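You operate a simulated robot arm through the tools that you are given. There is no shell and no other tool. Be economical: measure what you need, move in short steps, check, and stop when the job is done.

The job below is to be done with a simulated robot arm. You get a single attempt, and the scene is never put back.

## Task
Halt the belt with the big stop button, reset, test the lamps, switch to HAND.
Fine: push it in while the belt runs and pull it out again before the reset; leave the belt stopped.

Only the result counts: the job must be done as asked and must still hold three seconds after the hand-in. Knocking over, shifting, dropping, spilling or breaking anything else fails it.

## Robot
A 7-joint arm with a two-finger parallel gripper, hanging from a carriage that runs on a rail from [-138.3, -0.5] to [89.7, 0.3] (x, y) and turns from -322 to 365 degrees about z. Base frame: it is fixed where the carriage stands at the start and does not move with it; the origin is on the floor, on the carriage's upright axis, x ahead of it, y to its left, z up. Lengths are in cm, angles in degrees, forces in N, time in s.
With the tool pointing down near the work surface it reaches from about 28 to 70 cm from the robot's upright axis, wherever it stands. Its first joint turns from -166.0 to 166.0 degrees. Places, roughly: belt knob [20, 30, 130]; count knob [20, 20, 130]; counter screen [0, 30, 130]; jog button [20, 10, 130]; lamps button [40, 40, 130]; lane four button [10, 20, 130]; lane one button [-10, 20, 130]; lane three button [0, 20, 130]; lane two button [0, 20, 130]; power switch [10, 10, 90]; push out button [10, 10, 130]; start button [-10, 10, 130]; stop button [0, 10, 130]; zero button [20, 10, 130]. Payload 3.91 kg.
The tool frame sits at the grasp point between the pads (the TCP): z along the fingers, y along the line on which they close. The tips reach 3 cm beyond it. The gripper opens to 11 cm. The fingers are 2 cm wide and 1 cm thick; the gripper's body (4.8 by 11.2 cm) begins 5.5 cm behind the TCP.
Orientation is that of the tool frame in the base frame, as a unit quaternion [w, x, y, z]. With the fingers straight down and closing along the base's y, the tool's x points along the base's -x, its y along +y and its z along -z.

## Interface
- The arm moves only by the tool send_rows. Its argument "steps" is a list that holds one entry, the list of rows, each a list of 6 numbers: the shift along the tool's x, y, z in cm, then the turn, a rotation vector about the tool's x, y, z in rad. In form: [[[x, y, z, wx, wy, wz], ...]]. A call has 1 to 10 rows; each row is the pose to reach, as a shift and turn from the pose commanded when the call began, along the tool's axes at that moment. "jaw" is the closure in counts, from 0 (fully open) to 255 (shut), set as the call begins (left out, the last holds). A row lasts 0.2 s, in which the tool goes at most 5 cm and 8.6 degrees; a call with a longer step from one row to the next is refused whole, and so is a gripper value outside its range. Where a pose cannot be reached the arm comes as near as it can. A force on the tool above 80 N (or 10 N above the force at the start of the call, whichever is more), or a blocked arm, ends the call early, and 0.2 s more pass. The fingers move at their own pace (about 10.8 cm/s each) and stop on an object; they squeeze with about 41 N. The grip force told is the motor's: it shows also when the fingers shut on nothing. Time passes only in rows, and 0.2 s behind the last, so rows that repeat a pose let the fingers close. It gives the time, the measured TCP pose, the force on the tool (base axes), the opening and the grip force at its end, in the units of the frame above (readings bear some noise), with the torque about the TCP (base axes, N m) and any sound that the robot's microphone picked up, and new pictures: "views" is both (left out), scene, wrist or none.
- Cameras (640 x 400 px; columns grow to the right, rows downward): "scene" is now at [17.66, 7.53, 169.06]; the picture's right is [0.96, 0.29, 0.00], its down [0.22, -0.72, -0.66] and it looks along [-0.19, 0.63, -0.75] (base axes); focal length 214 px, centre (320, 200). "wrist" rides on the gripper at [7.2, 1.7, -10.3] in the tool frame; the picture's right is [-0.23, 0.97, 0.00], its down [-0.76, -0.18, -0.62] and it looks along [-0.61, -0.14, 0.78] (tool axes); focal length 222 px, centre (320, 200). There is no depth. A picture from a camera that has moved, and an enlarged one, comes with that camera's place and axes in the base frame and with its lens.
- lift_body(by): slides the trunk up (or, below 0, down) by that many cm; the arm and the scene camera ride with it, the base frame stays. It gives what a move gives, with no picture.
- base_move(legs): drives the robot by 1 to 6 legs, each [ahead, left, turn to the left] in cm, cm and degrees, along the robot's own axes; the way and the turn of a leg run together, so that a leg with both is an arc; at most 150 cm and 180 degrees a leg. The arm and the cameras ride along, it lands a little off, and it stops where it bumps. It keeps to its track: a leg is cut to what the track allows. It gives what a move gives, and a new picture of the scene camera.
- aim_head(pan, tilt): turns the head with the scene camera to pan (to the left, within 155 degrees either way) and tilt (down, from -29 to 69), counted from straight ahead of the robot. It gives what a move gives, and a new picture of the scene camera.
- close_up(camera, box): a new picture of the part [left, top, right, bottom] of that camera's present view, enlarged. The clock stands still meanwhile.
- finish_job(): hands the job in; it is judged then, once.

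Work in short steps. Places have to be worked out from the pictures, the camera data and where the tool is seen: move nearer, look again, correct. Check each grasp and each placing, and mend what went wrong. You have 120 turns and 260 pictures in all, those below and enlarged ones among them. Open the gripper and draw the arm clear of the work before you hand the job in, unless the task says otherwise; then end with one line.

The tools are called after "Call:" as name(argument=value, ...) on one line, values as JSON. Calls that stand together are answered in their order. send_rows: Moves the arm, as the interface text tells. Its arguments: {"type":"object","properties":{"steps":{"type":"array","items":{"type":"array","items":{"type":"array","items":{"type":"number"}}}},"jaw":{"type":"number"},"views":{"type":"string","enum":["both","scene","wrist","none"]}},"required":["steps"]} The other tools are called the same way: lift_body (by) slides the trunk up or down; base_move (legs) drives the base; aim_head (pan, tilt) turns the head that bears the scene camera; close_up (camera, box) takes an enlarged picture of a part of a camera's view; finish_job () hands the job in.

At the start:

```text
clock: 0.0
ee_pos: [23.86, 32.02, 157.96]
ee_rot: [0.0, 0.001, 1.0, 0.001]
contact_force: [-0.1, -0.1, -1.2]
torque: [0.01, 0.01, 0.0]
grip_width: 10.98
finger_force: 0.1
trunk travel left (down, up): [-37.5, 20.5]
robot x, y, heading: [0.05, 0.21, 0.1]
head pan, tilt: [107.1, 48.7]
```

scene: 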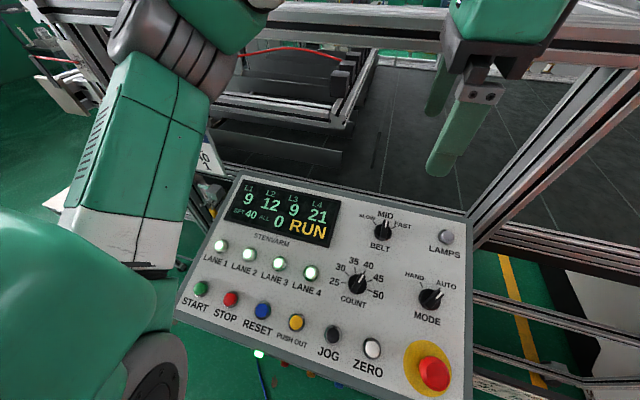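
wrist: 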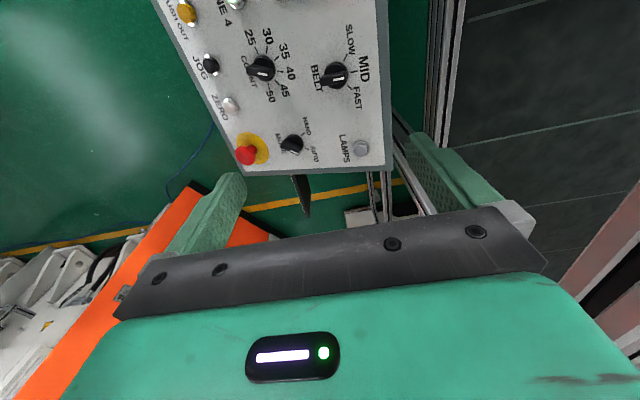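

I'll start with enlarged views of the panel in both cameras to fix the plane and the controls.

Call:
close_up(camera="scene", box=[340, 200, 500, 400])

Call:
close_up(camera="wrist", box=[150, 0, 410, 200])

Call:
close_up(camera="scene", box=[170, 170, 350, 350])

```text
2.00 times, centred on (420, 300) of scene
camera zoom: at [17.66, 7.53, 169.06], right [0.96, 0.29, 0.0], down [0.22, -0.72, -0.66], along [-0.19, 0.63, -0.75], focal length 429 px, centre (120, 0)
```

zoom: 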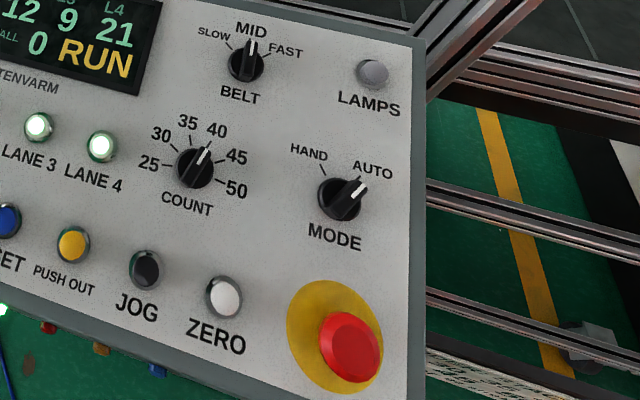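

```text
2.00 times, centred on (280, 100) of wrist
camera zoom: at [16.5, 33.65, 168.34], right [0.23, 0.97, 0.0], down [0.76, -0.18, 0.62], along [0.61, -0.14, -0.78], focal length 444 px, centre (400, 400)
```

zoom: 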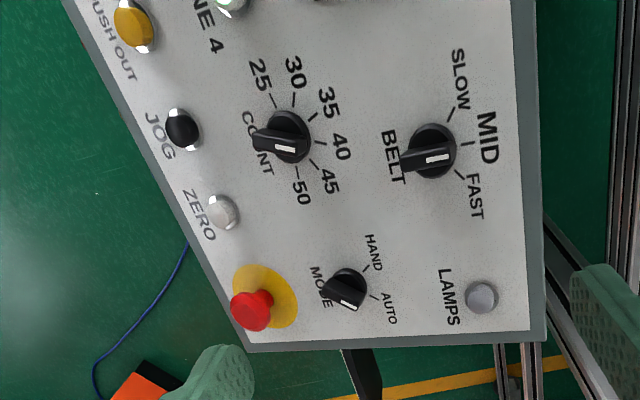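

```text
2.22 times, centred on (260, 260) of scene
camera zoom: at [17.66, 7.53, 169.06], right [0.96, 0.29, 0.0], down [0.22, -0.72, -0.66], along [-0.19, 0.63, -0.75], focal length 477 px, centre (453, 67)
```

zoom: 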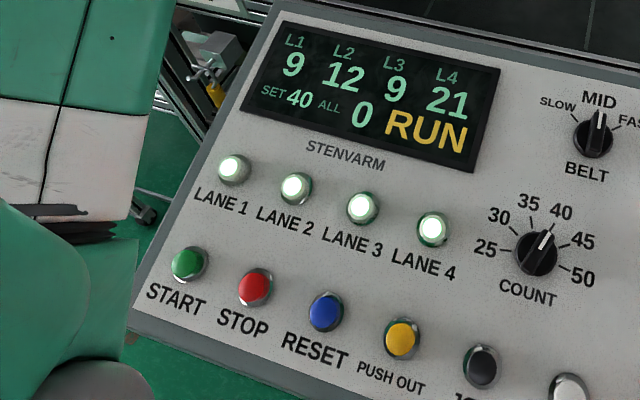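

The belt shows RUN and MODE points to AUTO. Triangulating from the two views, the panel slopes up about 19° toward +y. The e-stop sits at about [34, 14.9, 124.2] at the surface with its top 2–3 cm higher. RESET is near [4.3, 14.9], LAMPS near [35.4, 36.8] and MODE near [32.8, 24.6]. I'll close the jaw, tilt to the panel normal and hover over the e-stop.

Call:
send_rows(steps=[[[-1.27, -2.59, 2.92, -0.0415, 0, 0], [-2.54, -5.18, 5.85, -0.083, 0, 0], [-3.8, -7.77, 8.77, -0.1245, 0, 0], [-5.07, -10.35, 11.7, -0.166, 0, 0], [-6.34, -12.94, 14.6, -0.2075, 0, 0], [-7.6, -15.5, 17.5, -0.249, 0, 0], [-8.87, -18.1, 20.5, -0.29, 0, 0], [-10.14, -20.7, 23.4, -0.3316, 0, 0], [-10.14, -20.7, 23.4, -0.3316, 0, 0]]], jaw=255)

```text
clock: 2.0
ee_pos: [33.77, 11.29, 134.43]
ee_rot: [0.0, -0.001, 0.986, 0.164]
contact_force: [-0.9, 0.0, 0.5]
torque: [-0.01, -0.01, -0.03]
grip_width: 0.0
finger_force: 37.8
trunk travel left (down, up): [-37.5, 20.5]
robot x, y, heading: [0.22, -0.22, -0.1]
head pan, tilt: [107.1, 48.7]
camera scene: at [17.65, 7.53, 169.06], right [0.96, 0.29, 0.0], down [0.22, -0.72, -0.66], along [-0.19, 0.63, -0.75], focal length 214 px, centre (320, 200)
camera wrist: at [26.58, 9.48, 144.76], right [0.23, 0.92, 0.32], down [0.76, -0.37, 0.53], along [0.61, 0.12, -0.79], focal length 222 px, centre (320, 200)
```

scene: 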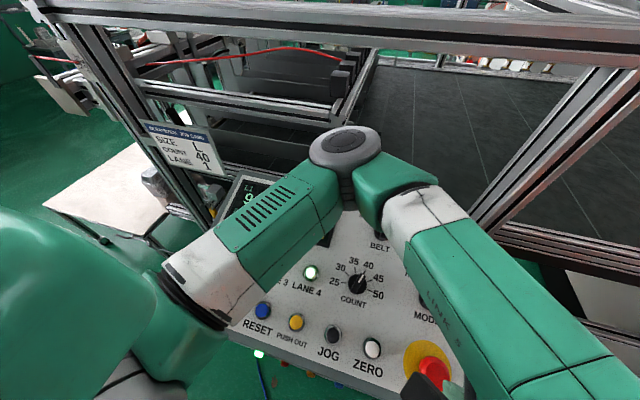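
wrist: 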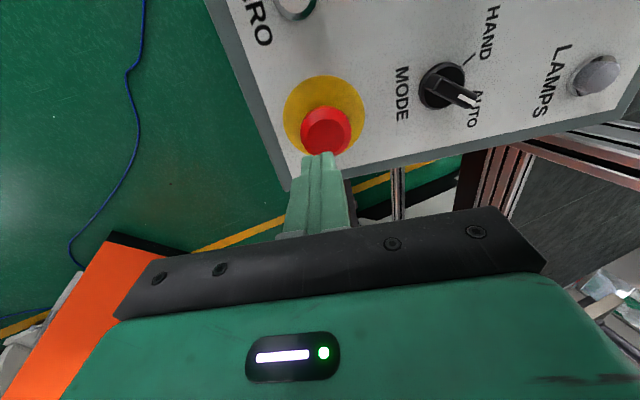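

The tip is lined up over the e-stop, and the wrist view puts the head at about [33.9, 14.5, 126.3]. I'll press along the tool axis in small rows.

Call:
send_rows(steps=[[[0, 0.3, 2, 0, 0, 0], [0, 0.3, 4, 0, 0, 0], [0, 0.3, 4.8, 0, 0, 0], [0, 0.3, 5.2, 0, 0, 0], [0, 0.3, 5.6, 0, 0, 0], [0, 0.3, 6.0, 0, 0, 0]]])

```text
clock: 3.0
ee_pos: [33.92, 12.96, 130.38]
ee_rot: [0.004, 0.002, 0.986, 0.166]
contact_force: [-13.0, -19.8, 55.8]
torque: [-0.21, 0.6, 0.22]
grip_width: 0.0
finger_force: 37.4
trunk travel left (down, up): [-37.5, 20.5]
robot x, y, heading: [-0.06, -0.17, 0.0]
head pan, tilt: [107.1, 48.7]
stopped in row 4: the force on the tool passed its limit at 89 N (the readings are from after the stop); the commanded pose is now the measured one
camera scene: at [17.65, 7.44, 169.13], right [0.96, 0.29, 0.0], down [0.22, -0.72, -0.66], along [-0.19, 0.63, -0.75], focal length 214 px, centre (320, 200)
camera wrist: at [26.61, 11.19, 140.65], right [0.23, 0.92, 0.32], down [0.76, -0.38, 0.54], along [0.61, 0.12, -0.78], focal length 222 px, centre (320, 200)
```

scene: 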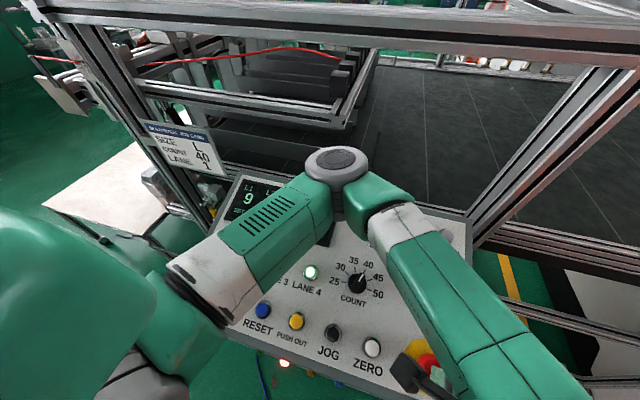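
wrist: 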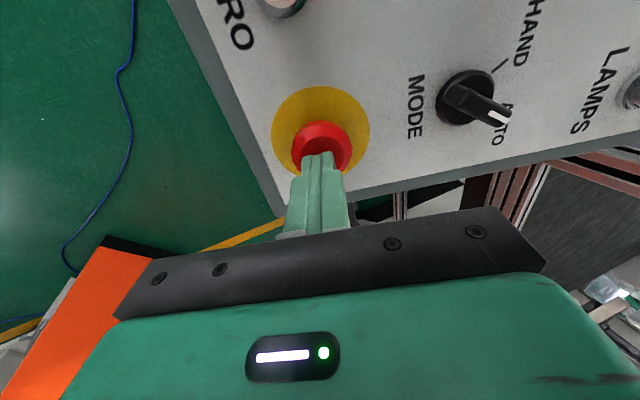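

The press reached about 60–89 N and the lamp under the panel turned red. I'll back off and look at the button and the screen.

Call:
send_rows(steps=[[[0, 0, -2, 0, 0, 0], [0, 0, -5, 0, 0, 0], [0, 0, -8, 0, 0, 0]]], views="wrist")

Call:
aim_head(pan=107.1, tilt=52)

```text
clock: 3.8
ee_pos: [33.96, 10.46, 137.6]
ee_rot: [0.002, 0.001, 0.986, 0.165]
contact_force: [0.0, 0.1, -1.6]
torque: [-0.02, -0.01, 0.0]
grip_width: 0.0
finger_force: 37.8
trunk travel left (down, up): [-37.5, 20.5]
robot x, y, heading: [0.06, -0.07, 0.1]
head pan, tilt: [107.1, 48.7]
camera wrist: at [26.58, 8.72, 147.85], right [0.23, 0.92, 0.32], down [0.76, -0.37, 0.53], along [0.61, 0.12, -0.78], focal length 222 px, centre (320, 200)
```

wrist: 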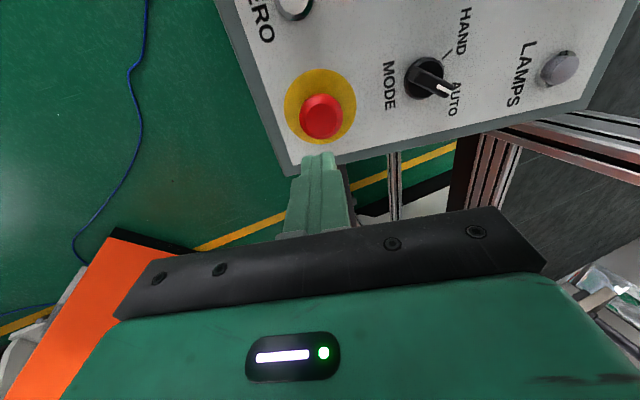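

```text
clock: 4.4
ee_pos: [33.89, 10.42, 137.46]
ee_rot: [0.001, 0.0, 0.986, 0.166]
contact_force: [-0.5, -0.3, -0.2]
torque: [0.0, -0.02, -0.01]
grip_width: 0.0
finger_force: 38.0
trunk travel left (down, up): [-37.5, 20.5]
robot x, y, heading: [-0.11, -0.31, -0.1]
head pan, tilt: [107.1, 52.0]
camera scene: at [17.71, 7.23, 168.62], right [0.96, 0.29, 0.0], down [0.23, -0.75, -0.62], along [-0.18, 0.59, -0.79], focal length 214 px, centre (320, 200)
```

scene: 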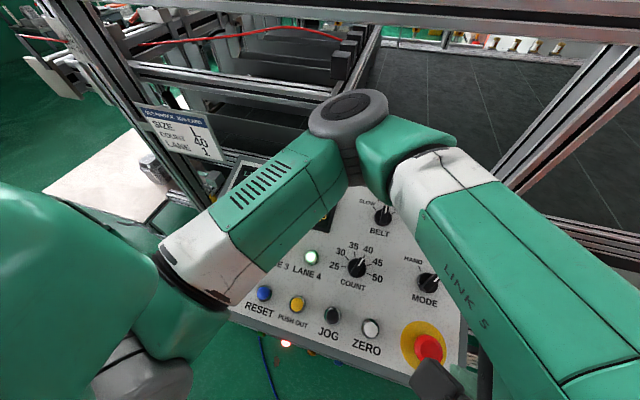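

The status lamp is red and the head sits lower relative to its ring, so it's latched. Next I'll open the jaw, straddle the head along the panel's y, close on it and check the grip.

Call:
send_rows(steps=[[[0.3, 0.3, 0, 0, 0, 0], [0.3, 0.3, 0, 0, 0, 0], [0.3, 0.3, 3, 0, 0, 0], [0.3, 0.3, 6, 0, 0, 0], [0.3, 0.3, 8, 0, 0, 0], [0.3, 0.3, 9, 0, 0, 0], [0.3, 0.3, 9.6, 0, 0, 0]]], jaw=0)

```text
clock: 6.0
ee_pos: [33.7, 13.96, 128.59]
ee_rot: [0.002, 0.0, 0.986, 0.167]
contact_force: [-0.1, -0.4, 0.1]
torque: [-0.01, 0.01, -0.02]
grip_width: 11.0
finger_force: 0.1
trunk travel left (down, up): [-37.5, 20.5]
robot x, y, heading: [0.38, 0.21, -0.2]
head pan, tilt: [107.1, 52.0]
camera scene: at [17.72, 7.23, 168.62], right [0.96, 0.29, 0.0], down [0.23, -0.75, -0.62], along [-0.18, 0.59, -0.79], focal length 214 px, centre (320, 200)
camera wrist: at [26.34, 12.17, 138.93], right [0.23, 0.92, 0.32], down [0.76, -0.37, 0.53], along [0.61, 0.12, -0.78], focal length 222 px, centre (320, 200)
```

scene: 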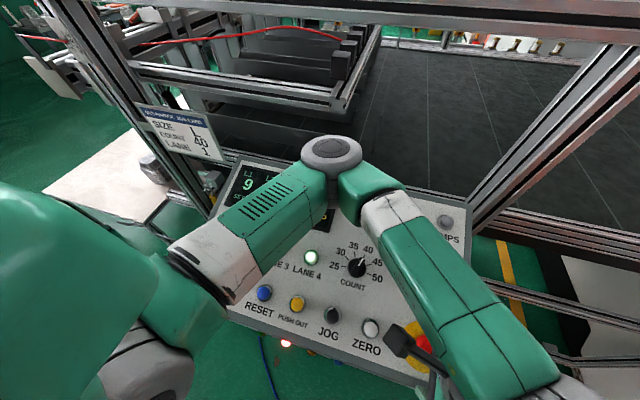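
wrist: 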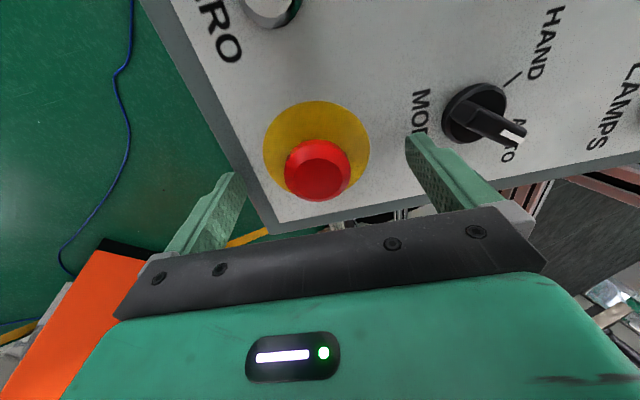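

The head lies between the open fingertips with no contact. Closing on it now.

Call:
send_rows(steps=[[[0, 0, 0, 0, 0, 0], [0, 0, 0, 0, 0, 0], [0, 0, 0, 0, 0, 0], [0, 0, 0, 0, 0, 0]]], jaw=255, views="wrist")

```text
clock: 7.0
ee_pos: [33.7, 13.79, 128.65]
ee_rot: [0.002, 0.001, 0.986, 0.165]
contact_force: [2.7, -8.1, -6.1]
torque: [-0.67, -0.03, -0.18]
grip_width: 4.13
finger_force: 44.7
trunk travel left (down, up): [-37.5, 20.5]
robot x, y, heading: [0.0, 0.35, 0.2]
head pan, tilt: [107.1, 52.0]
camera wrist: at [26.34, 12.06, 138.91], right [0.23, 0.92, 0.32], down [0.76, -0.37, 0.53], along [0.61, 0.12, -0.78], focal length 222 px, centre (320, 200)
```

wrist: 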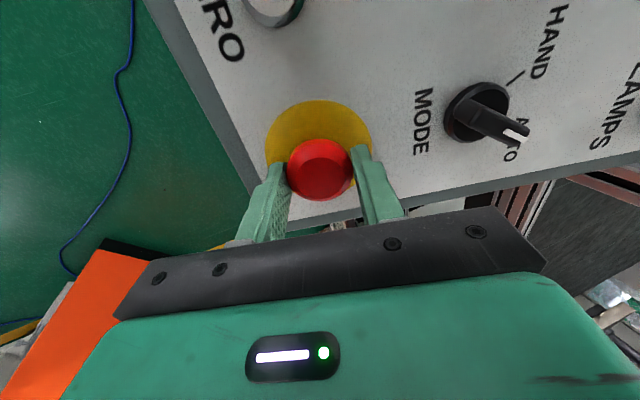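

Gripped at 4.13 cm wide. Now I'll pull straight out along the panel normal in small rows.

Call:
send_rows(steps=[[[0, 0, -0.3, 0, 0, 0], [0, 0, -0.6, 0, 0, 0], [0, 0, -0.9, 0, 0, 0], [0, 0, -1.2, 0, 0, 0]]], views="wrist")

```text
clock: 8.0
ee_pos: [33.54, 13.5, 129.67]
ee_rot: [0.002, 0.0, 0.986, 0.165]
contact_force: [12.1, -2.4, -41.5]
torque: [-0.55, -0.17, 0.04]
grip_width: 4.16
finger_force: 44.6
trunk travel left (down, up): [-37.5, 20.5]
robot x, y, heading: [-0.15, -0.04, -0.1]
head pan, tilt: [107.1, 52.0]
camera wrist: at [26.27, 11.7, 140.0], right [0.23, 0.92, 0.32], down [0.76, -0.37, 0.53], along [0.61, 0.12, -0.78], focal length 222 px, centre (320, 200)
```

wrist: 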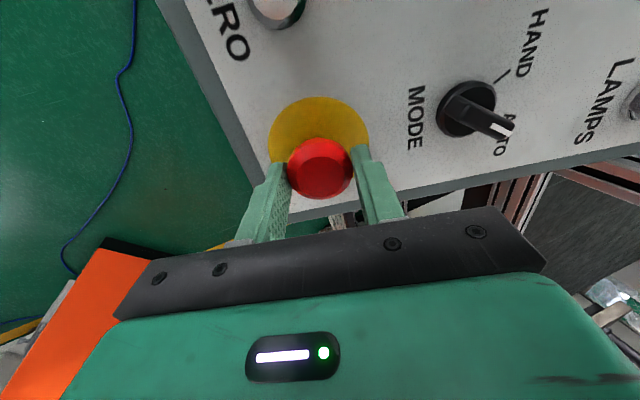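

The head came up about 1 cm with the grip, and the pull reads about 41 N. That should be its outer stop. I'll ease back slightly, release, back off and check its height.

Call:
send_rows(steps=[[[0, 0, -0.15, 0, 0, 0], [0, 0, 0.1, 0, 0, 0]]], views="none")

Call:
send_rows(steps=[[[0, 0, 0, 0, 0, 0], [0, 0, 0, 0, 0, 0], [0, 0, 0, 0, 0, 0], [0, 0, -2, 0, 0, 0], [0, 0, -5, 0, 0, 0], [0, 0, -8, 0, 0, 0]]], jaw=0)

```text
clock: 8.6
ee_pos: [33.52, 13.54, 129.78]
ee_rot: [0.002, 0.002, 0.986, 0.166]
contact_force: [-2.7, -10.3, -5.5]
torque: [-0.72, 0.43, 0.18]
grip_width: 4.14
finger_force: 45.0
trunk travel left (down, up): [-37.5, 20.5]
robot x, y, heading: [-0.05, -0.14, 0.1]
head pan, tilt: [107.1, 52.0]
```

```text
clock: 10.0
ee_pos: [33.48, 10.93, 137.42]
ee_rot: [0.002, 0.0, 0.986, 0.165]
contact_force: [0.4, -0.7, 0.2]
torque: [0.0, -0.02, 0.01]
grip_width: 10.98
finger_force: 0.0
trunk travel left (down, up): [-37.5, 20.5]
robot x, y, heading: [0.14, -0.42, 0.0]
head pan, tilt: [107.1, 52.0]
camera scene: at [17.71, 7.23, 168.61], right [0.96, 0.29, 0.0], down [0.23, -0.75, -0.62], along [-0.18, 0.59, -0.79], focal length 214 px, centre (320, 200)
camera wrist: at [26.29, 9.1, 147.66], right [0.23, 0.92, 0.32], down [0.76, -0.37, 0.53], along [0.61, 0.12, -0.78], focal length 222 px, centre (320, 200)
```

scene: 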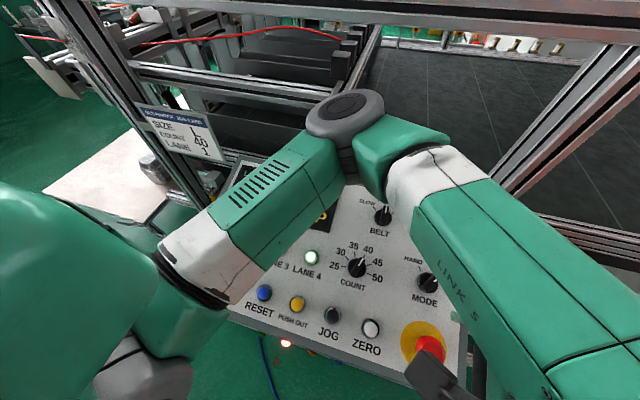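
wrist: 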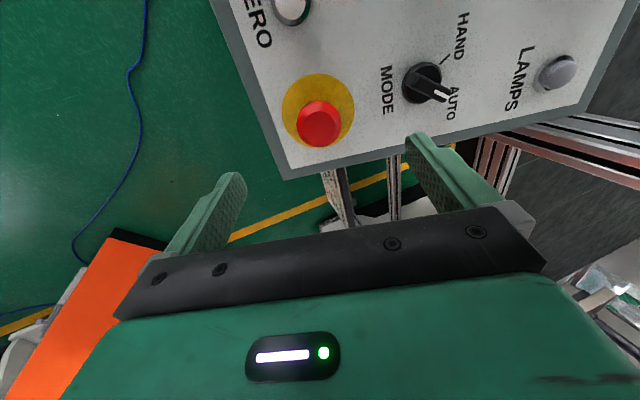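

The e-stop head stands out again and the lamp is still red. RESET (x≈4) is too close to the upright axis, so the carriage must shift to -x. To keep the elbow from swinging near the frame post, I'll first stretch the arm out along +x with the jaw closed.

Call:
send_rows(steps=[[[-4, 0, -0.5, 0, 0, 0], [-8, 0, -1, 0, 0, 0], [-12, 0, -1, 0, 0, 0], [-16, 0, -1, 0, 0, 0], [-20, 0, -1, 0, 0, 0]]], jaw=255)

```text
clock: 11.2
ee_pos: [53.38, 10.56, 138.46]
ee_rot: [0.002, 0.002, 0.986, 0.166]
contact_force: [-1.1, -0.1, -0.5]
torque: [0.0, -0.03, -0.01]
grip_width: 0.0
finger_force: 37.7
trunk travel left (down, up): [-37.5, 20.5]
robot x, y, heading: [0.13, -0.27, -0.0]
head pan, tilt: [107.1, 52.0]
camera scene: at [17.71, 7.24, 168.62], right [0.96, 0.29, 0.0], down [0.23, -0.75, -0.62], along [-0.18, 0.59, -0.79], focal length 214 px, centre (320, 200)
camera wrist: at [46.12, 8.76, 148.62], right [0.23, 0.92, 0.32], down [0.76, -0.37, 0.53], along [0.61, 0.12, -0.78], focal length 222 px, centre (320, 200)
```

scene: 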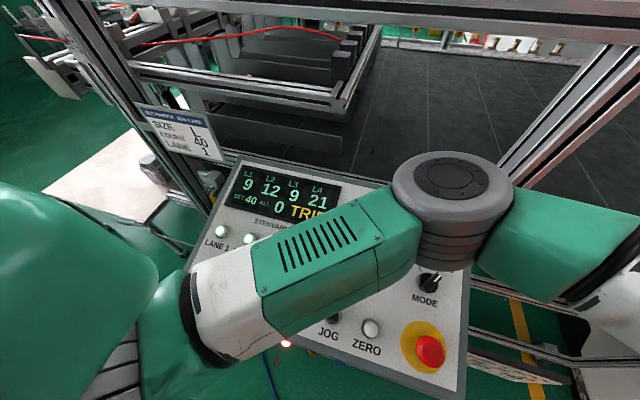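
wrist: 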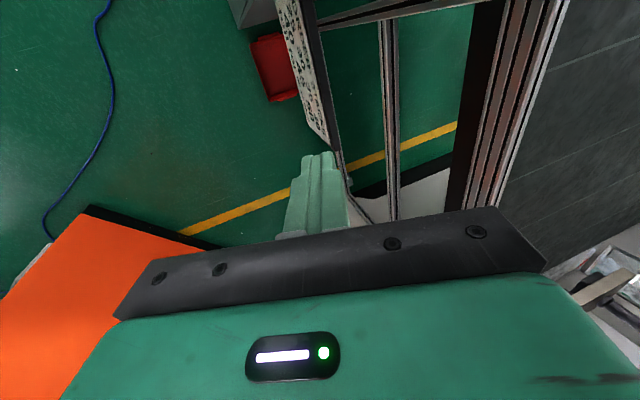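

The screen now reads TRIP, and the elbow is well in from the frame at y≈23. I'll drive the carriage along -x in two stages, checking in between.

Call:
base_move(legs=[[-25, 0, 0]])

```text
clock: 13.0
ee_pos: [28.31, 10.68, 138.39]
ee_rot: [0.003, -0.002, 0.986, 0.166]
contact_force: [-1.1, 0.3, 0.0]
torque: [0.03, 0.03, 0.01]
grip_width: 0.0
finger_force: 37.2
trunk travel left (down, up): [-37.5, 20.5]
robot x, y, heading: [-25.63, -0.24, 0.3]
head pan, tilt: [107.1, 52.0]
camera scene: at [-7.45, 7.24, 168.62], right [0.95, 0.3, 0.0], down [0.24, -0.75, -0.62], along [-0.18, 0.59, -0.79], focal length 214 px, centre (320, 200)
```

scene: 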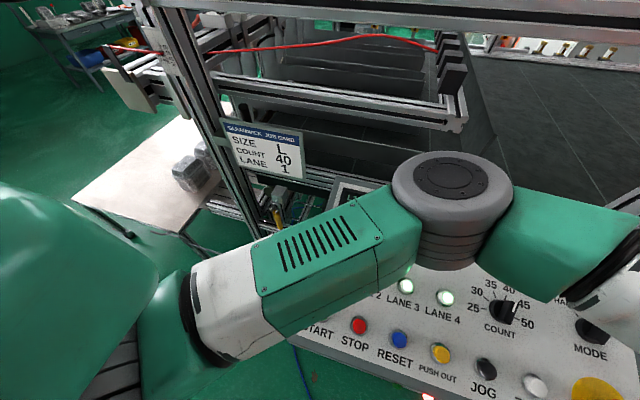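

RESET checks out at about [4.4, 15.0, 125.3] from this view, with no obstruction. Driving the remaining 24 cm.

Call:
base_move(legs=[[-24, 0, 0]])

```text
clock: 14.8
ee_pos: [4.09, 10.77, 138.36]
ee_rot: [0.002, -0.003, 0.986, 0.166]
contact_force: [-0.3, -0.3, -0.4]
torque: [0.01, 0.0, 0.01]
grip_width: 0.02
finger_force: 37.6
trunk travel left (down, up): [-37.5, 20.5]
robot x, y, heading: [-49.7, -0.15, 0.2]
head pan, tilt: [107.1, 52.0]
camera scene: at [-31.67, 7.2, 168.62], right [0.95, 0.3, 0.0], down [0.24, -0.75, -0.62], along [-0.18, 0.59, -0.79], focal length 214 px, centre (320, 200)
```

scene: 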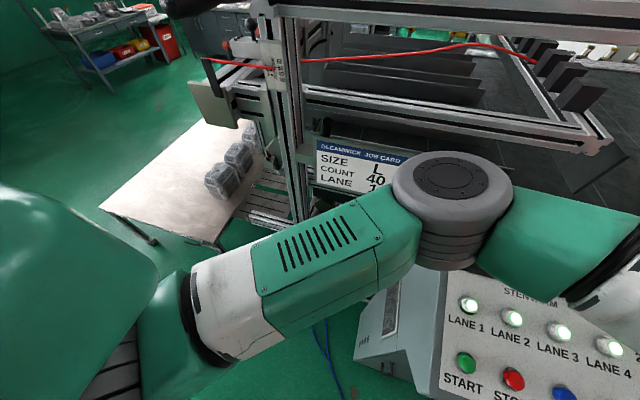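

A wrist view here will let me line up on RESET.

Call:
close_up(camera="wrist", box=[160, 0, 480, 200])

```text
2.00 times, centred on (320, 100) of wrist
camera zoom: at [-3.31, 8.92, 148.63], right [0.22, 0.92, 0.32], down [0.76, -0.37, 0.53], along [0.61, 0.13, -0.78], focal length 444 px, centre (320, 400)
```

zoom: 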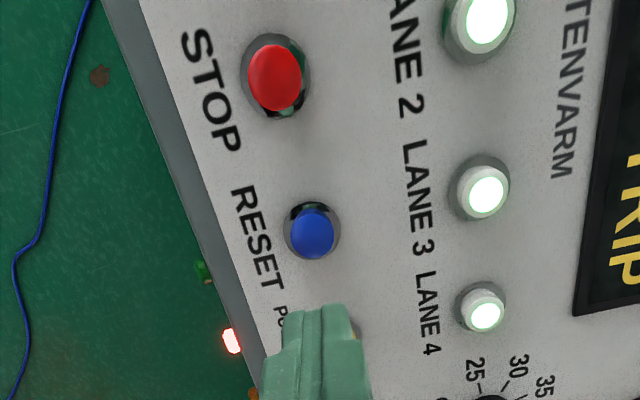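

RESET is at [4.3, 14.9, 125.3]; the tool axis is off by about 0.3 cm in y and 0.2 cm in x. I'll correct that and move down to near contact, then press gently.

Call:
send_rows(steps=[[[-0.2, -0.3, 3, 0, 0, 0], [-0.2, -0.3, 6, 0, 0, 0], [-0.2, -0.3, 8.5, 0, 0, 0], [-0.2, -0.3, 9.5, 0, 0, 0], [-0.2, -0.3, 9.5, 0, 0, 0]]], views="wrist")

```text
clock: 16.0
ee_pos: [4.33, 13.7, 129.32]
ee_rot: [0.002, -0.004, 0.986, 0.165]
contact_force: [-0.5, -0.1, 0.7]
torque: [0.0, 0.04, 0.0]
grip_width: 0.01
finger_force: 37.5
trunk travel left (down, up): [-37.5, 20.5]
robot x, y, heading: [-49.39, -0.53, 0.3]
head pan, tilt: [107.1, 52.0]
camera wrist: at [-2.97, 11.86, 139.65], right [0.22, 0.92, 0.32], down [0.76, -0.37, 0.53], along [0.61, 0.13, -0.78], focal length 222 px, centre (320, 200)
```

wrist: 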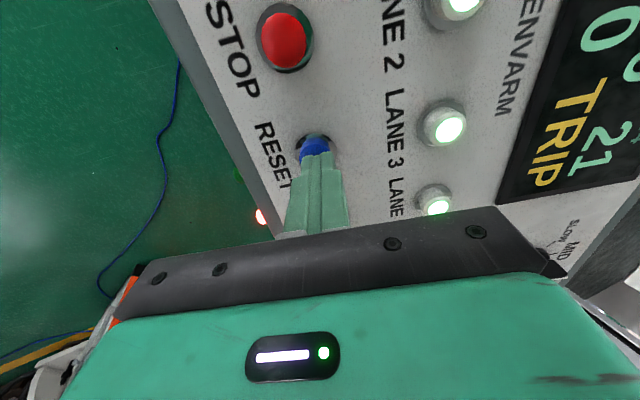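

The tip is right above the blue button and laterally centred. Pressing in 0.3 cm increments.

Call:
send_rows(steps=[[[0, 0, 0.4, 0, 0, 0], [0, 0, 0.8, 0, 0, 0], [0, 0, 1.1, 0, 0, 0], [0, 0, 1.4, 0, 0, 0], [0, 0, 1.7, 0, 0, 0]]], views="wrist")

```text
clock: 17.4
ee_pos: [4.42, 13.83, 128.47]
ee_rot: [0.007, 0.0, 0.986, 0.169]
contact_force: [-14.5, -7.6, 31.2]
torque: [-0.1, 0.45, 0.05]
grip_width: 0.01
finger_force: 37.6
trunk travel left (down, up): [-37.5, 20.5]
robot x, y, heading: [-49.31, -0.31, 0.3]
head pan, tilt: [107.1, 52.0]
heard: click
stopped in row 5: the force on the tool passed its limit at 82 N (the readings are from after the stop); the commanded pose is now the measured one
camera wrist: at [-3.0, 12.08, 138.74], right [0.22, 0.92, 0.32], down [0.75, -0.37, 0.54], along [0.62, 0.12, -0.78], focal length 222 px, centre (320, 200)
```

wrist: 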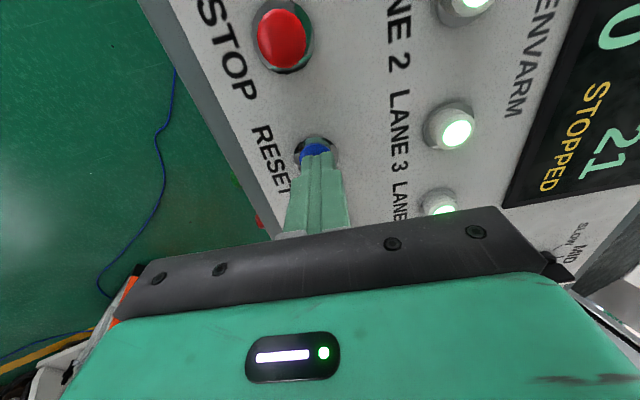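

A click was heard and the screen now reads STOPPED, so the reset worked. I'll retract and drive the carriage back to x≈-10 for LAMPS and MODE.

Call:
send_rows(steps=[[[0, 0, -2, 0, 0, 0], [0, 0, -5, 0, 0, 0], [0, 0, -8, 0, 0, 0], [0, 0, -11, 0, 0, 0]]], views="none")

Call:
base_move(legs=[[39, 0, 0]])

```text
clock: 18.4
ee_pos: [4.01, 10.6, 138.32]
ee_rot: [0.004, -0.001, 0.986, 0.167]
contact_force: [0.2, 1.0, -0.1]
torque: [0.01, 0.01, 0.0]
grip_width: 0.03
finger_force: 37.7
trunk travel left (down, up): [-37.5, 20.5]
robot x, y, heading: [-49.47, 0.04, 0.6]
head pan, tilt: [107.1, 52.0]
```

```text
clock: 20.8
ee_pos: [42.33, 10.64, 138.33]
ee_rot: [0.002, -0.001, 0.986, 0.167]
contact_force: [0.1, 1.1, -0.1]
torque: [-0.02, -0.02, -0.01]
grip_width: 0.0
finger_force: 37.8
trunk travel left (down, up): [-37.5, 20.5]
robot x, y, heading: [-11.2, -0.12, 0.4]
head pan, tilt: [107.1, 52.0]
camera scene: at [6.44, 7.27, 168.62], right [0.95, 0.3, 0.0], down [0.23, -0.75, -0.62], along [-0.18, 0.59, -0.79], focal length 214 px, centre (320, 200)
```

scene: 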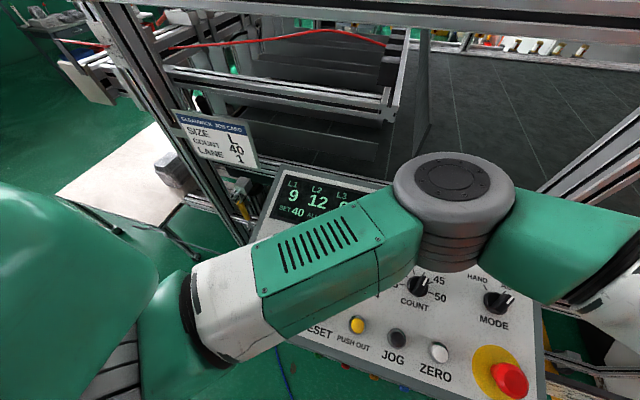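

Next, a hover over LAMPS, which I estimate at [35.4, 36.8, 131.7].

Call:
send_rows(steps=[[[1.2, 3.8, 0.5, 0, 0, 0], [2.3, 7.5, 1, 0, 0, 0], [3.5, 11.3, 2, 0, 0, 0], [4.6, 15, 3, 0, 0, 0], [5.8, 18.8, 4, 0, 0, 0], [6.9, 22.5, 4.8, 0, 0, 0], [6.9, 22.5, 4.8, 0, 0, 0]]])

```text
clock: 22.4
ee_pos: [35.58, 33.8, 141.31]
ee_rot: [0.004, 0.0, 0.986, 0.167]
contact_force: [-0.6, -0.5, -0.1]
torque: [0.01, -0.04, 0.04]
grip_width: 0.02
finger_force: 37.7
trunk travel left (down, up): [-37.5, 20.5]
robot x, y, heading: [-10.77, -0.15, 0.1]
head pan, tilt: [107.1, 52.0]
camera scene: at [6.44, 7.27, 168.62], right [0.95, 0.3, 0.0], down [0.23, -0.75, -0.62], along [-0.18, 0.59, -0.79], focal length 214 px, centre (320, 200)
camera wrist: at [28.18, 31.9, 151.57], right [0.22, 0.92, 0.32], down [0.76, -0.37, 0.54], along [0.61, 0.12, -0.78], focal length 222 px, centre (320, 200)
```

scene: 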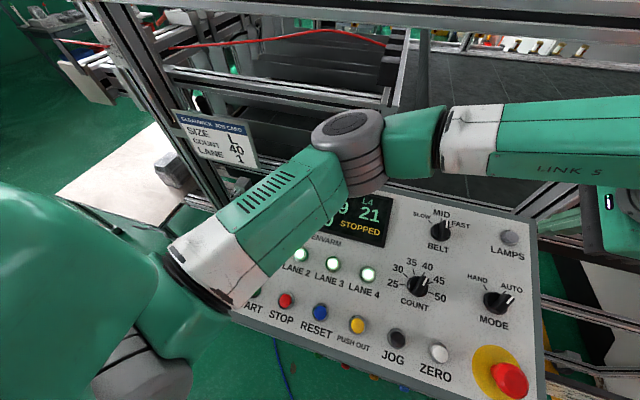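
wrist: 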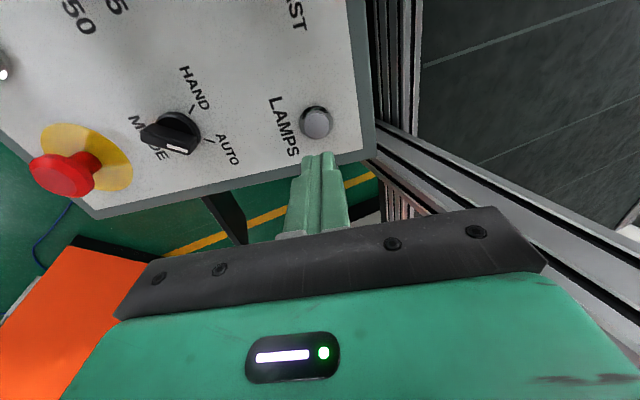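

LAMPS refines to [35.2, 36.8, 131.7]. I'll correct by 0.3 cm and approach to near contact.

Call:
send_rows(steps=[[[0.35, -0.3, 2, 0, 0, 0], [0.35, -0.3, 4, 0, 0, 0], [0.35, -0.3, 5.5, 0, 0, 0], [0.35, -0.3, 6.0, 0, 0, 0], [0.35, -0.3, 6.0, 0, 0, 0]]], views="wrist")

```text
clock: 23.6
ee_pos: [35.11, 35.22, 135.48]
ee_rot: [0.004, -0.001, 0.986, 0.167]
contact_force: [0.5, -0.7, 0.9]
torque: [0.0, 0.0, 0.02]
grip_width: 0.01
finger_force: 37.9
trunk travel left (down, up): [-37.5, 20.5]
robot x, y, heading: [-11.1, -0.06, 0.1]
head pan, tilt: [107.1, 52.0]
camera wrist: at [27.74, 33.33, 145.71], right [0.23, 0.92, 0.32], down [0.76, -0.37, 0.54], along [0.61, 0.12, -0.78], focal length 222 px, centre (320, 200)
```

wrist: 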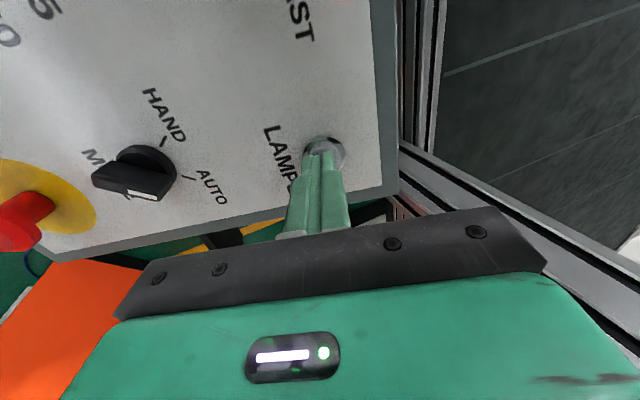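

Centred over the button. Pressing in small increments.

Call:
send_rows(steps=[[[0, 0.1, 0.4, 0, 0, 0], [0, 0.1, 0.8, 0, 0, 0], [0, 0.1, 1.1, 0, 0, 0], [0, 0.1, 1.4, 0, 0, 0], [0, 0.1, 1.7, 0, 0, 0], [0, 0.1, 2.0, 0, 0, 0]]])

```text
clock: 24.6
ee_pos: [35.29, 35.39, 135.05]
ee_rot: [0.007, 0.003, 0.985, 0.17]
contact_force: [-17.2, -53.9, 132.9]
torque: [-0.46, 2.24, 1.05]
grip_width: 0.0
finger_force: 38.0
trunk travel left (down, up): [-37.5, 20.5]
robot x, y, heading: [-11.05, -0.15, -0.0]
head pan, tilt: [107.1, 52.0]
heard: click
stopped in row 5: the force on the tool passed its limit at 86 N (the readings are from after the stop); the commanded pose is now the measured one
camera scene: at [6.45, 7.21, 168.67], right [0.96, 0.3, 0.0], down [0.23, -0.75, -0.61], along [-0.18, 0.59, -0.79], focal length 214 px, centre (320, 200)
camera wrist: at [27.8, 33.59, 145.21], right [0.23, 0.92, 0.33], down [0.75, -0.38, 0.54], along [0.62, 0.12, -0.78], focal length 222 px, centre (320, 200)
```

scene: 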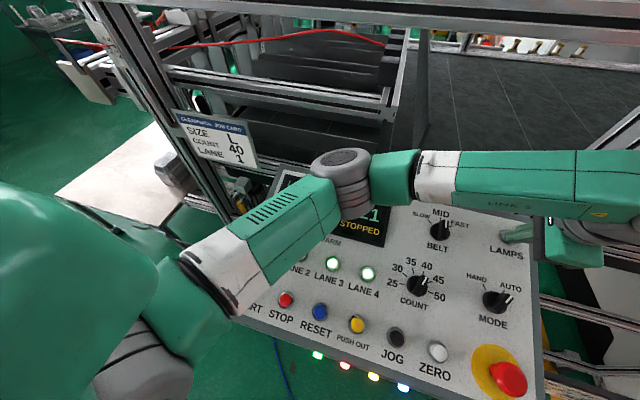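
wrist: 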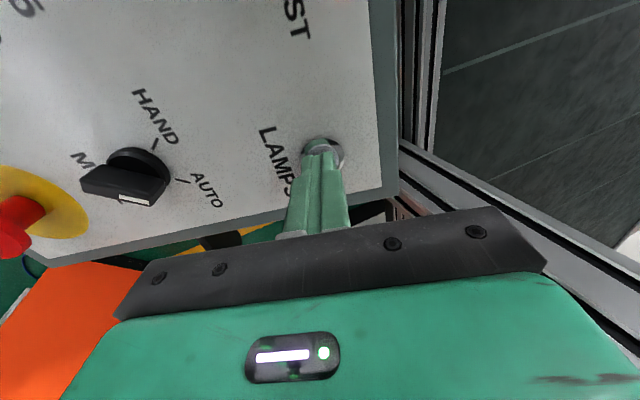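

Click heard, and all four stack lamps are lit, so the lamp test works. I'll hold lightly for a moment, then release and retract.

Call:
send_rows(steps=[[[0, 0, 0, 0, 0, 0], [0, 0, 0, 0, 0, 0], [0, 0, 0, 0, 0, 0], [0, 0, -2, 0, 0, 0], [0, 0, -5, 0, 0, 0], [0, 0, -9, 0, 0, 0]]])

```text
clock: 26.0
ee_pos: [34.9, 32.62, 143.05]
ee_rot: [0.003, 0.0, 0.986, 0.168]
contact_force: [0.3, 0.5, 0.0]
torque: [0.0, 0.0, -0.03]
grip_width: 0.0
finger_force: 37.7
trunk travel left (down, up): [-37.5, 20.5]
robot x, y, heading: [-11.23, -0.05, -0.1]
head pan, tilt: [107.1, 52.0]
camera scene: at [6.4, 7.26, 168.59], right [0.95, 0.3, 0.0], down [0.23, -0.75, -0.62], along [-0.18, 0.59, -0.79], focal length 214 px, centre (320, 200)
camera wrist: at [27.49, 30.7, 153.36], right [0.23, 0.92, 0.32], down [0.76, -0.38, 0.54], along [0.61, 0.12, -0.78], focal length 222 px, centre (320, 200)
```

scene: 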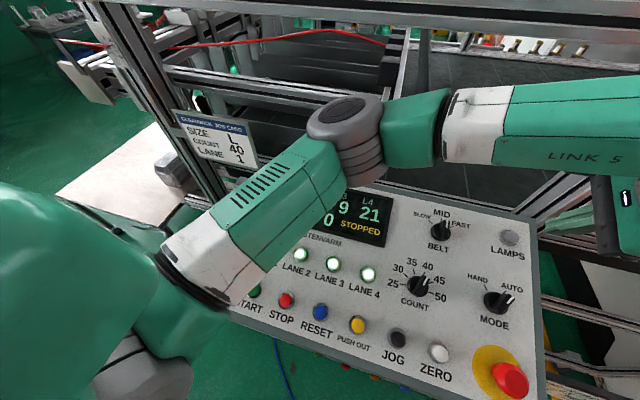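
wrist: 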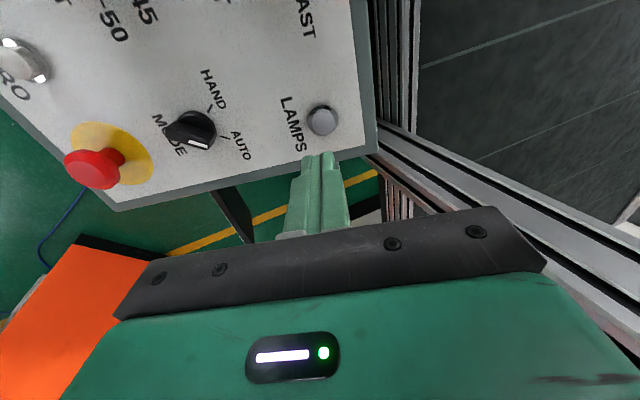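

The lamps are out again and the screen shows STOPPED. Now I'll hover over the MODE knob with the jaw open and look closely.

Call:
send_rows(steps=[[[0.7, -4, -0.4, 0, 0, 0], [1.4, -8, -0.8, 0, 0, 0], [2.1, -11.9, -1.0, 0, 0, 0], [2.1, -11.9, -1.0, 0, 0, 0]]], jaw=90, views="none")

Call:
close_up(camera="wrist", box=[220, 60, 420, 185])

Call:
close_up(camera="scene", box=[430, 220, 590, 320])

```text
clock: 27.0
ee_pos: [32.79, 21.17, 140.1]
ee_rot: [0.005, 0.001, 0.986, 0.168]
contact_force: [0.0, -0.3, 0.2]
torque: [-0.03, 0.0, -0.02]
grip_width: 7.13
finger_force: 0.0
trunk travel left (down, up): [-37.5, 20.5]
robot x, y, heading: [-11.17, -0.06, 0.3]
head pan, tilt: [107.1, 52.0]
```

```text
3.20 times, centred on (320, 122) of wrist
camera zoom: at [25.36, 19.25, 150.31], right [0.23, 0.92, 0.32], down [0.76, -0.38, 0.54], along [0.61, 0.12, -0.78], focal length 711 px, centre (320, 448)
```

zoom: 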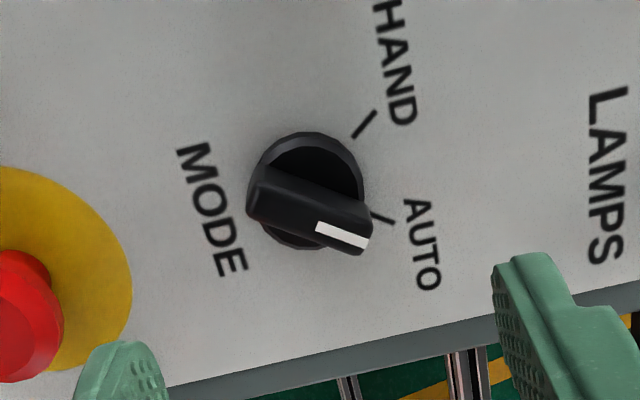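

```text
4.00 times, centred on (510, 270) of scene
camera zoom: at [6.4, 7.26, 168.62], right [0.95, 0.3, 0.0], down [0.23, -0.75, -0.62], along [-0.18, 0.59, -0.79], focal length 858 px, centre (-440, -80)
```

zoom: 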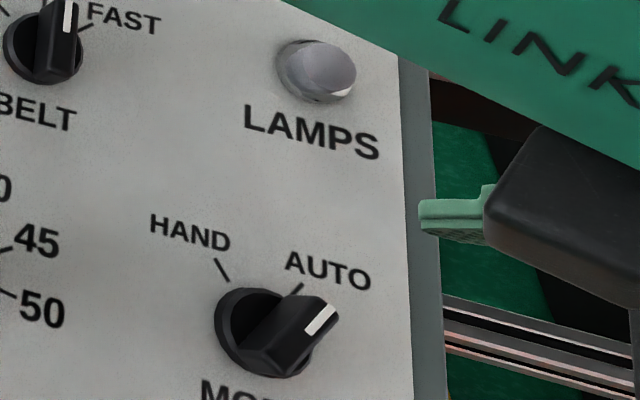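

The ticks triangulate to HAND ≈ -33° and AUTO ≈ +33° about a knob axis near [32.9, 24.7] at the surface, and the bar sits at AUTO. To grip across it I need to turn the tool about -57°, then about -66° more to switch. I'll rehearse the full twist in the air first, to confirm the arm can do it.

Call:
send_rows(steps=[[[0, 0, 0, 0, 0, -0.145], [0, 0, 0, 0, 0, -0.29], [0, 0, 0, 0, 0, -0.435], [0, 0, 0, 0, 0, -0.58], [0, 0, 0, 0, 0, -0.725], [0, 0, 0, 0, 0, -0.87], [0, 0, 0, 0, 0, -0.995]]], views="none")

Call:
send_rows(steps=[[[0, 0, 0, 0, 0, -0.145], [0, 0, 0, 0, 0, -0.29], [0, 0, 0, 0, 0, -0.435], [0, 0, 0, 0, 0, -0.58], [0, 0, 0, 0, 0, -0.725], [0, 0, 0, 0, 0, -0.87], [0, 0, 0, 0, 0, -1.01], [0, 0, 0, 0, 0, -1.152], [0, 0, 0, 0, 0, -1.152]]])

```text
clock: 28.6
ee_pos: [32.82, 21.02, 140.07]
ee_rot: [0.084, -0.47, 0.866, 0.146]
contact_force: [0.6, -0.1, -0.1]
torque: [-0.01, 0.0, -0.03]
grip_width: 7.1
finger_force: 0.0
trunk travel left (down, up): [-37.5, 20.5]
robot x, y, heading: [-11.66, 0.1, 0.1]
head pan, tilt: [107.1, 52.0]
```

```text
clock: 30.6
ee_pos: [32.81, 21.11, 140.0]
ee_rot: [-0.15, 0.867, -0.47, -0.076]
contact_force: [0.4, -0.3, 0.1]
torque: [0.0, 0.0, -0.04]
grip_width: 7.1
finger_force: 0.0
trunk travel left (down, up): [-37.5, 20.5]
robot x, y, heading: [-11.25, -0.29, 0.4]
head pan, tilt: [107.1, 52.0]
camera scene: at [6.4, 7.26, 168.62], right [0.95, 0.3, 0.0], down [0.23, -0.75, -0.62], along [-0.18, 0.59, -0.79], focal length 214 px, centre (320, 200)
camera wrist: at [35.28, 11.0, 147.49], right [-0.94, -0.32, -0.12], down [-0.27, 0.49, 0.83], along [-0.21, 0.81, -0.55], focal length 222 px, centre (320, 200)
```

scene: 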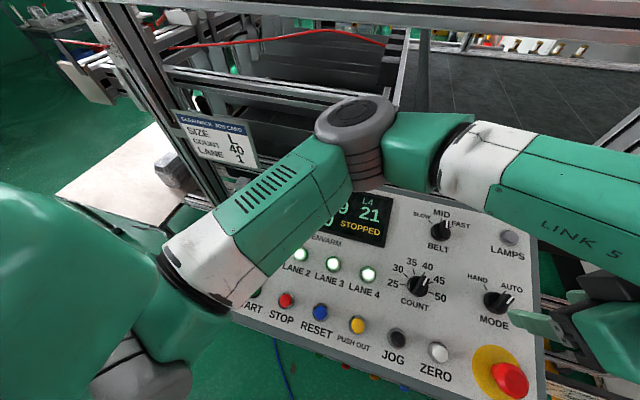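
wrist: 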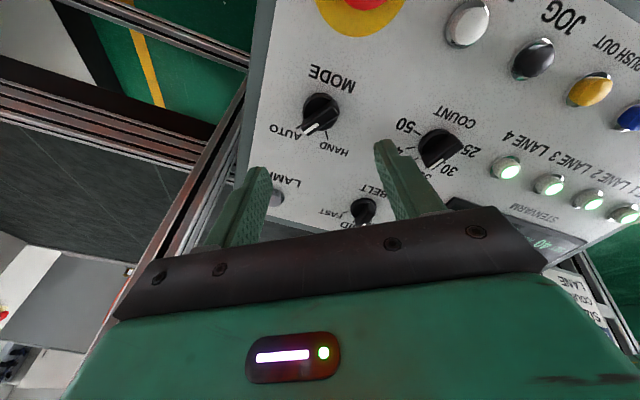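

The whole twist is reachable. I'll turn back to the AUTO grip angle and look down on the knob to centre.

Call:
send_rows(steps=[[[0, 0, 0, 0, 0, 0.145], [0, 0, 0, 0, 0, 0.29], [0, 0, 0, 0, 0, 0.435], [0, 0, 0, 0, 0, 0.58], [0, 0, 0, 0, 0, 0.725], [0, 0, 0, 0, 0, 0.87], [0, 0, 0, 0, 0, 1.01], [0, 0, 0, 0, 0, 1.152], [0, 0, 0, 0, 0, 1.152]]], views="none")

Call:
send_rows(steps=[[[0, 0, 2, 0, 0, 0], [0, 0, 4, 0, 0, 0], [0, 0, 4, 0, 0, 0]]])

```text
clock: 32.6
ee_pos: [32.99, 21.13, 139.92]
ee_rot: [0.084, -0.469, 0.867, 0.146]
contact_force: [0.1, 0.7, -0.7]
torque: [-0.05, 0.02, 0.02]
grip_width: 7.11
finger_force: 0.1
trunk travel left (down, up): [-37.5, 20.5]
robot x, y, heading: [-11.11, 0.07, 0.1]
head pan, tilt: [107.1, 52.0]
```

```text
clock: 33.4
ee_pos: [32.76, 22.43, 136.22]
ee_rot: [0.084, -0.47, 0.866, 0.146]
contact_force: [-1.1, -0.4, 0.5]
torque: [-0.01, -0.01, -0.01]
grip_width: 7.12
finger_force: 0.0
trunk travel left (down, up): [-37.5, 20.5]
robot x, y, heading: [-10.89, 0.11, 0.3]
head pan, tilt: [107.1, 52.0]
camera scene: at [6.4, 7.26, 168.62], right [0.95, 0.3, 0.0], down [0.23, -0.75, -0.62], along [-0.18, 0.59, -0.79], focal length 214 px, centre (320, 200)
camera wrist: at [27.37, 14.24, 144.25], right [-0.69, 0.68, 0.23], down [0.56, 0.3, 0.77], along [0.46, 0.67, -0.59], focal length 222 px, centre (320, 200)
```

scene: 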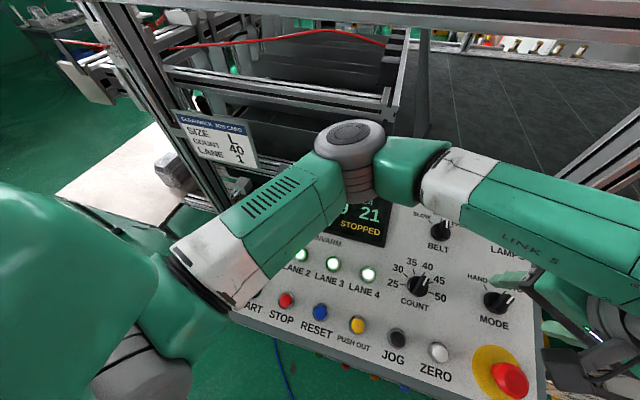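
wrist: 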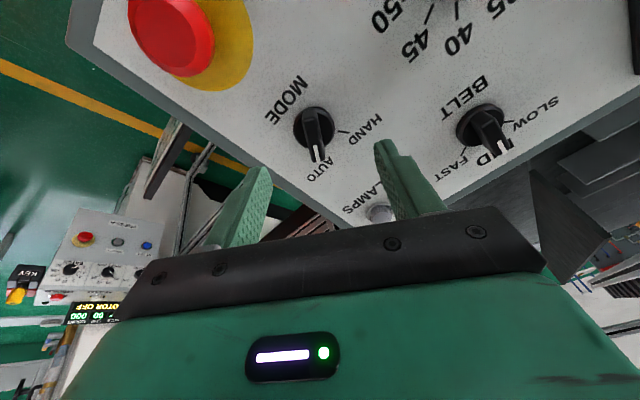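

The bar lines up with the grip. The knob axis is about 0.25 cm off in tool x and -0.45 cm in tool y. I'll correct while descending around the bar, with the tips stopping just above the flange.

Call:
send_rows(steps=[[[0.24, -0.45, 1.5, 0, 0, 0], [0.24, -0.45, 3, 0, 0, 0], [0.24, -0.45, 4.2, 0, 0, 0], [0.24, -0.45, 5.1, 0, 0, 0], [0.24, -0.45, 5.1, 0, 0, 0]]], views="wrist")

Call:
close_up(camera="scene", box=[430, 220, 590, 320])

```text
clock: 34.6
ee_pos: [33.18, 23.67, 131.32]
ee_rot: [0.084, -0.47, 0.867, 0.145]
contact_force: [0.5, 0.1, -0.8]
torque: [-0.02, 0.0, 0.0]
grip_width: 7.1
finger_force: 0.1
trunk travel left (down, up): [-37.5, 20.5]
robot x, y, heading: [-11.69, -0.02, 0.2]
head pan, tilt: [107.1, 52.0]
camera wrist: at [27.69, 15.44, 139.36], right [-0.69, 0.68, 0.23], down [0.56, 0.3, 0.77], along [0.46, 0.67, -0.59], focal length 222 px, centre (320, 200)
```

wrist: 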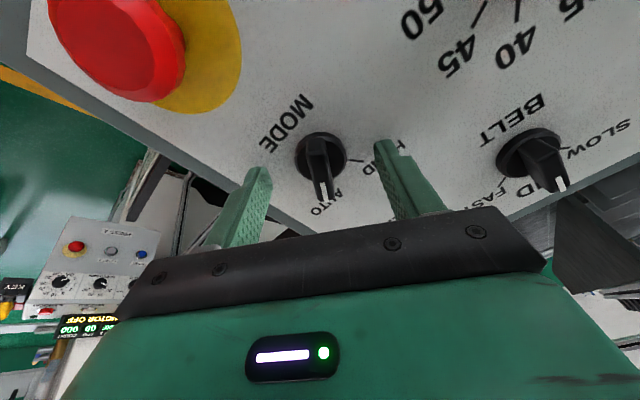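

```text
4.00 times, centred on (510, 270) of scene
camera zoom: at [6.4, 7.26, 168.62], right [0.95, 0.3, 0.0], down [0.23, -0.75, -0.62], along [-0.18, 0.59, -0.79], focal length 858 px, centre (-440, -80)
```

zoom: 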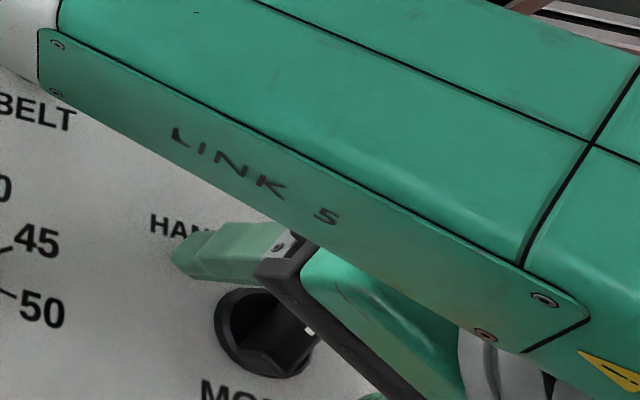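

The bar is between the fingers and centred within a few millimetres. Closing on it.

Call:
send_rows(steps=[[[0, 0, 0.2, 0, 0, 0], [0, 0, 0.2, 0, 0, 0], [0, 0, 0.2, 0, 0, 0], [0, 0, 0.2, 0, 0, 0]]], jaw=255, views="wrist")

```text
clock: 35.6
ee_pos: [33.11, 23.77, 131.07]
ee_rot: [0.084, -0.47, 0.867, 0.147]
contact_force: [-9.8, 1.8, 7.5]
torque: [-1.03, -0.2, -0.05]
grip_width: 1.19
finger_force: 44.7
trunk travel left (down, up): [-37.5, 20.5]
robot x, y, heading: [-11.18, 0.09, 0.2]
head pan, tilt: [107.1, 52.0]
camera wrist: at [27.64, 15.56, 139.18], right [-0.69, 0.68, 0.23], down [0.56, 0.3, 0.77], along [0.46, 0.67, -0.59], focal length 222 px, centre (320, 200)
```

wrist: 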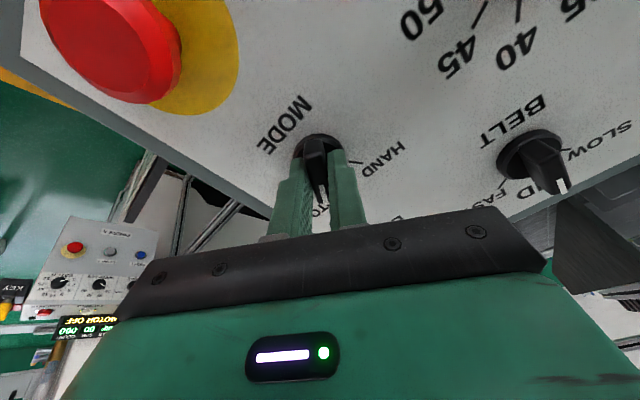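

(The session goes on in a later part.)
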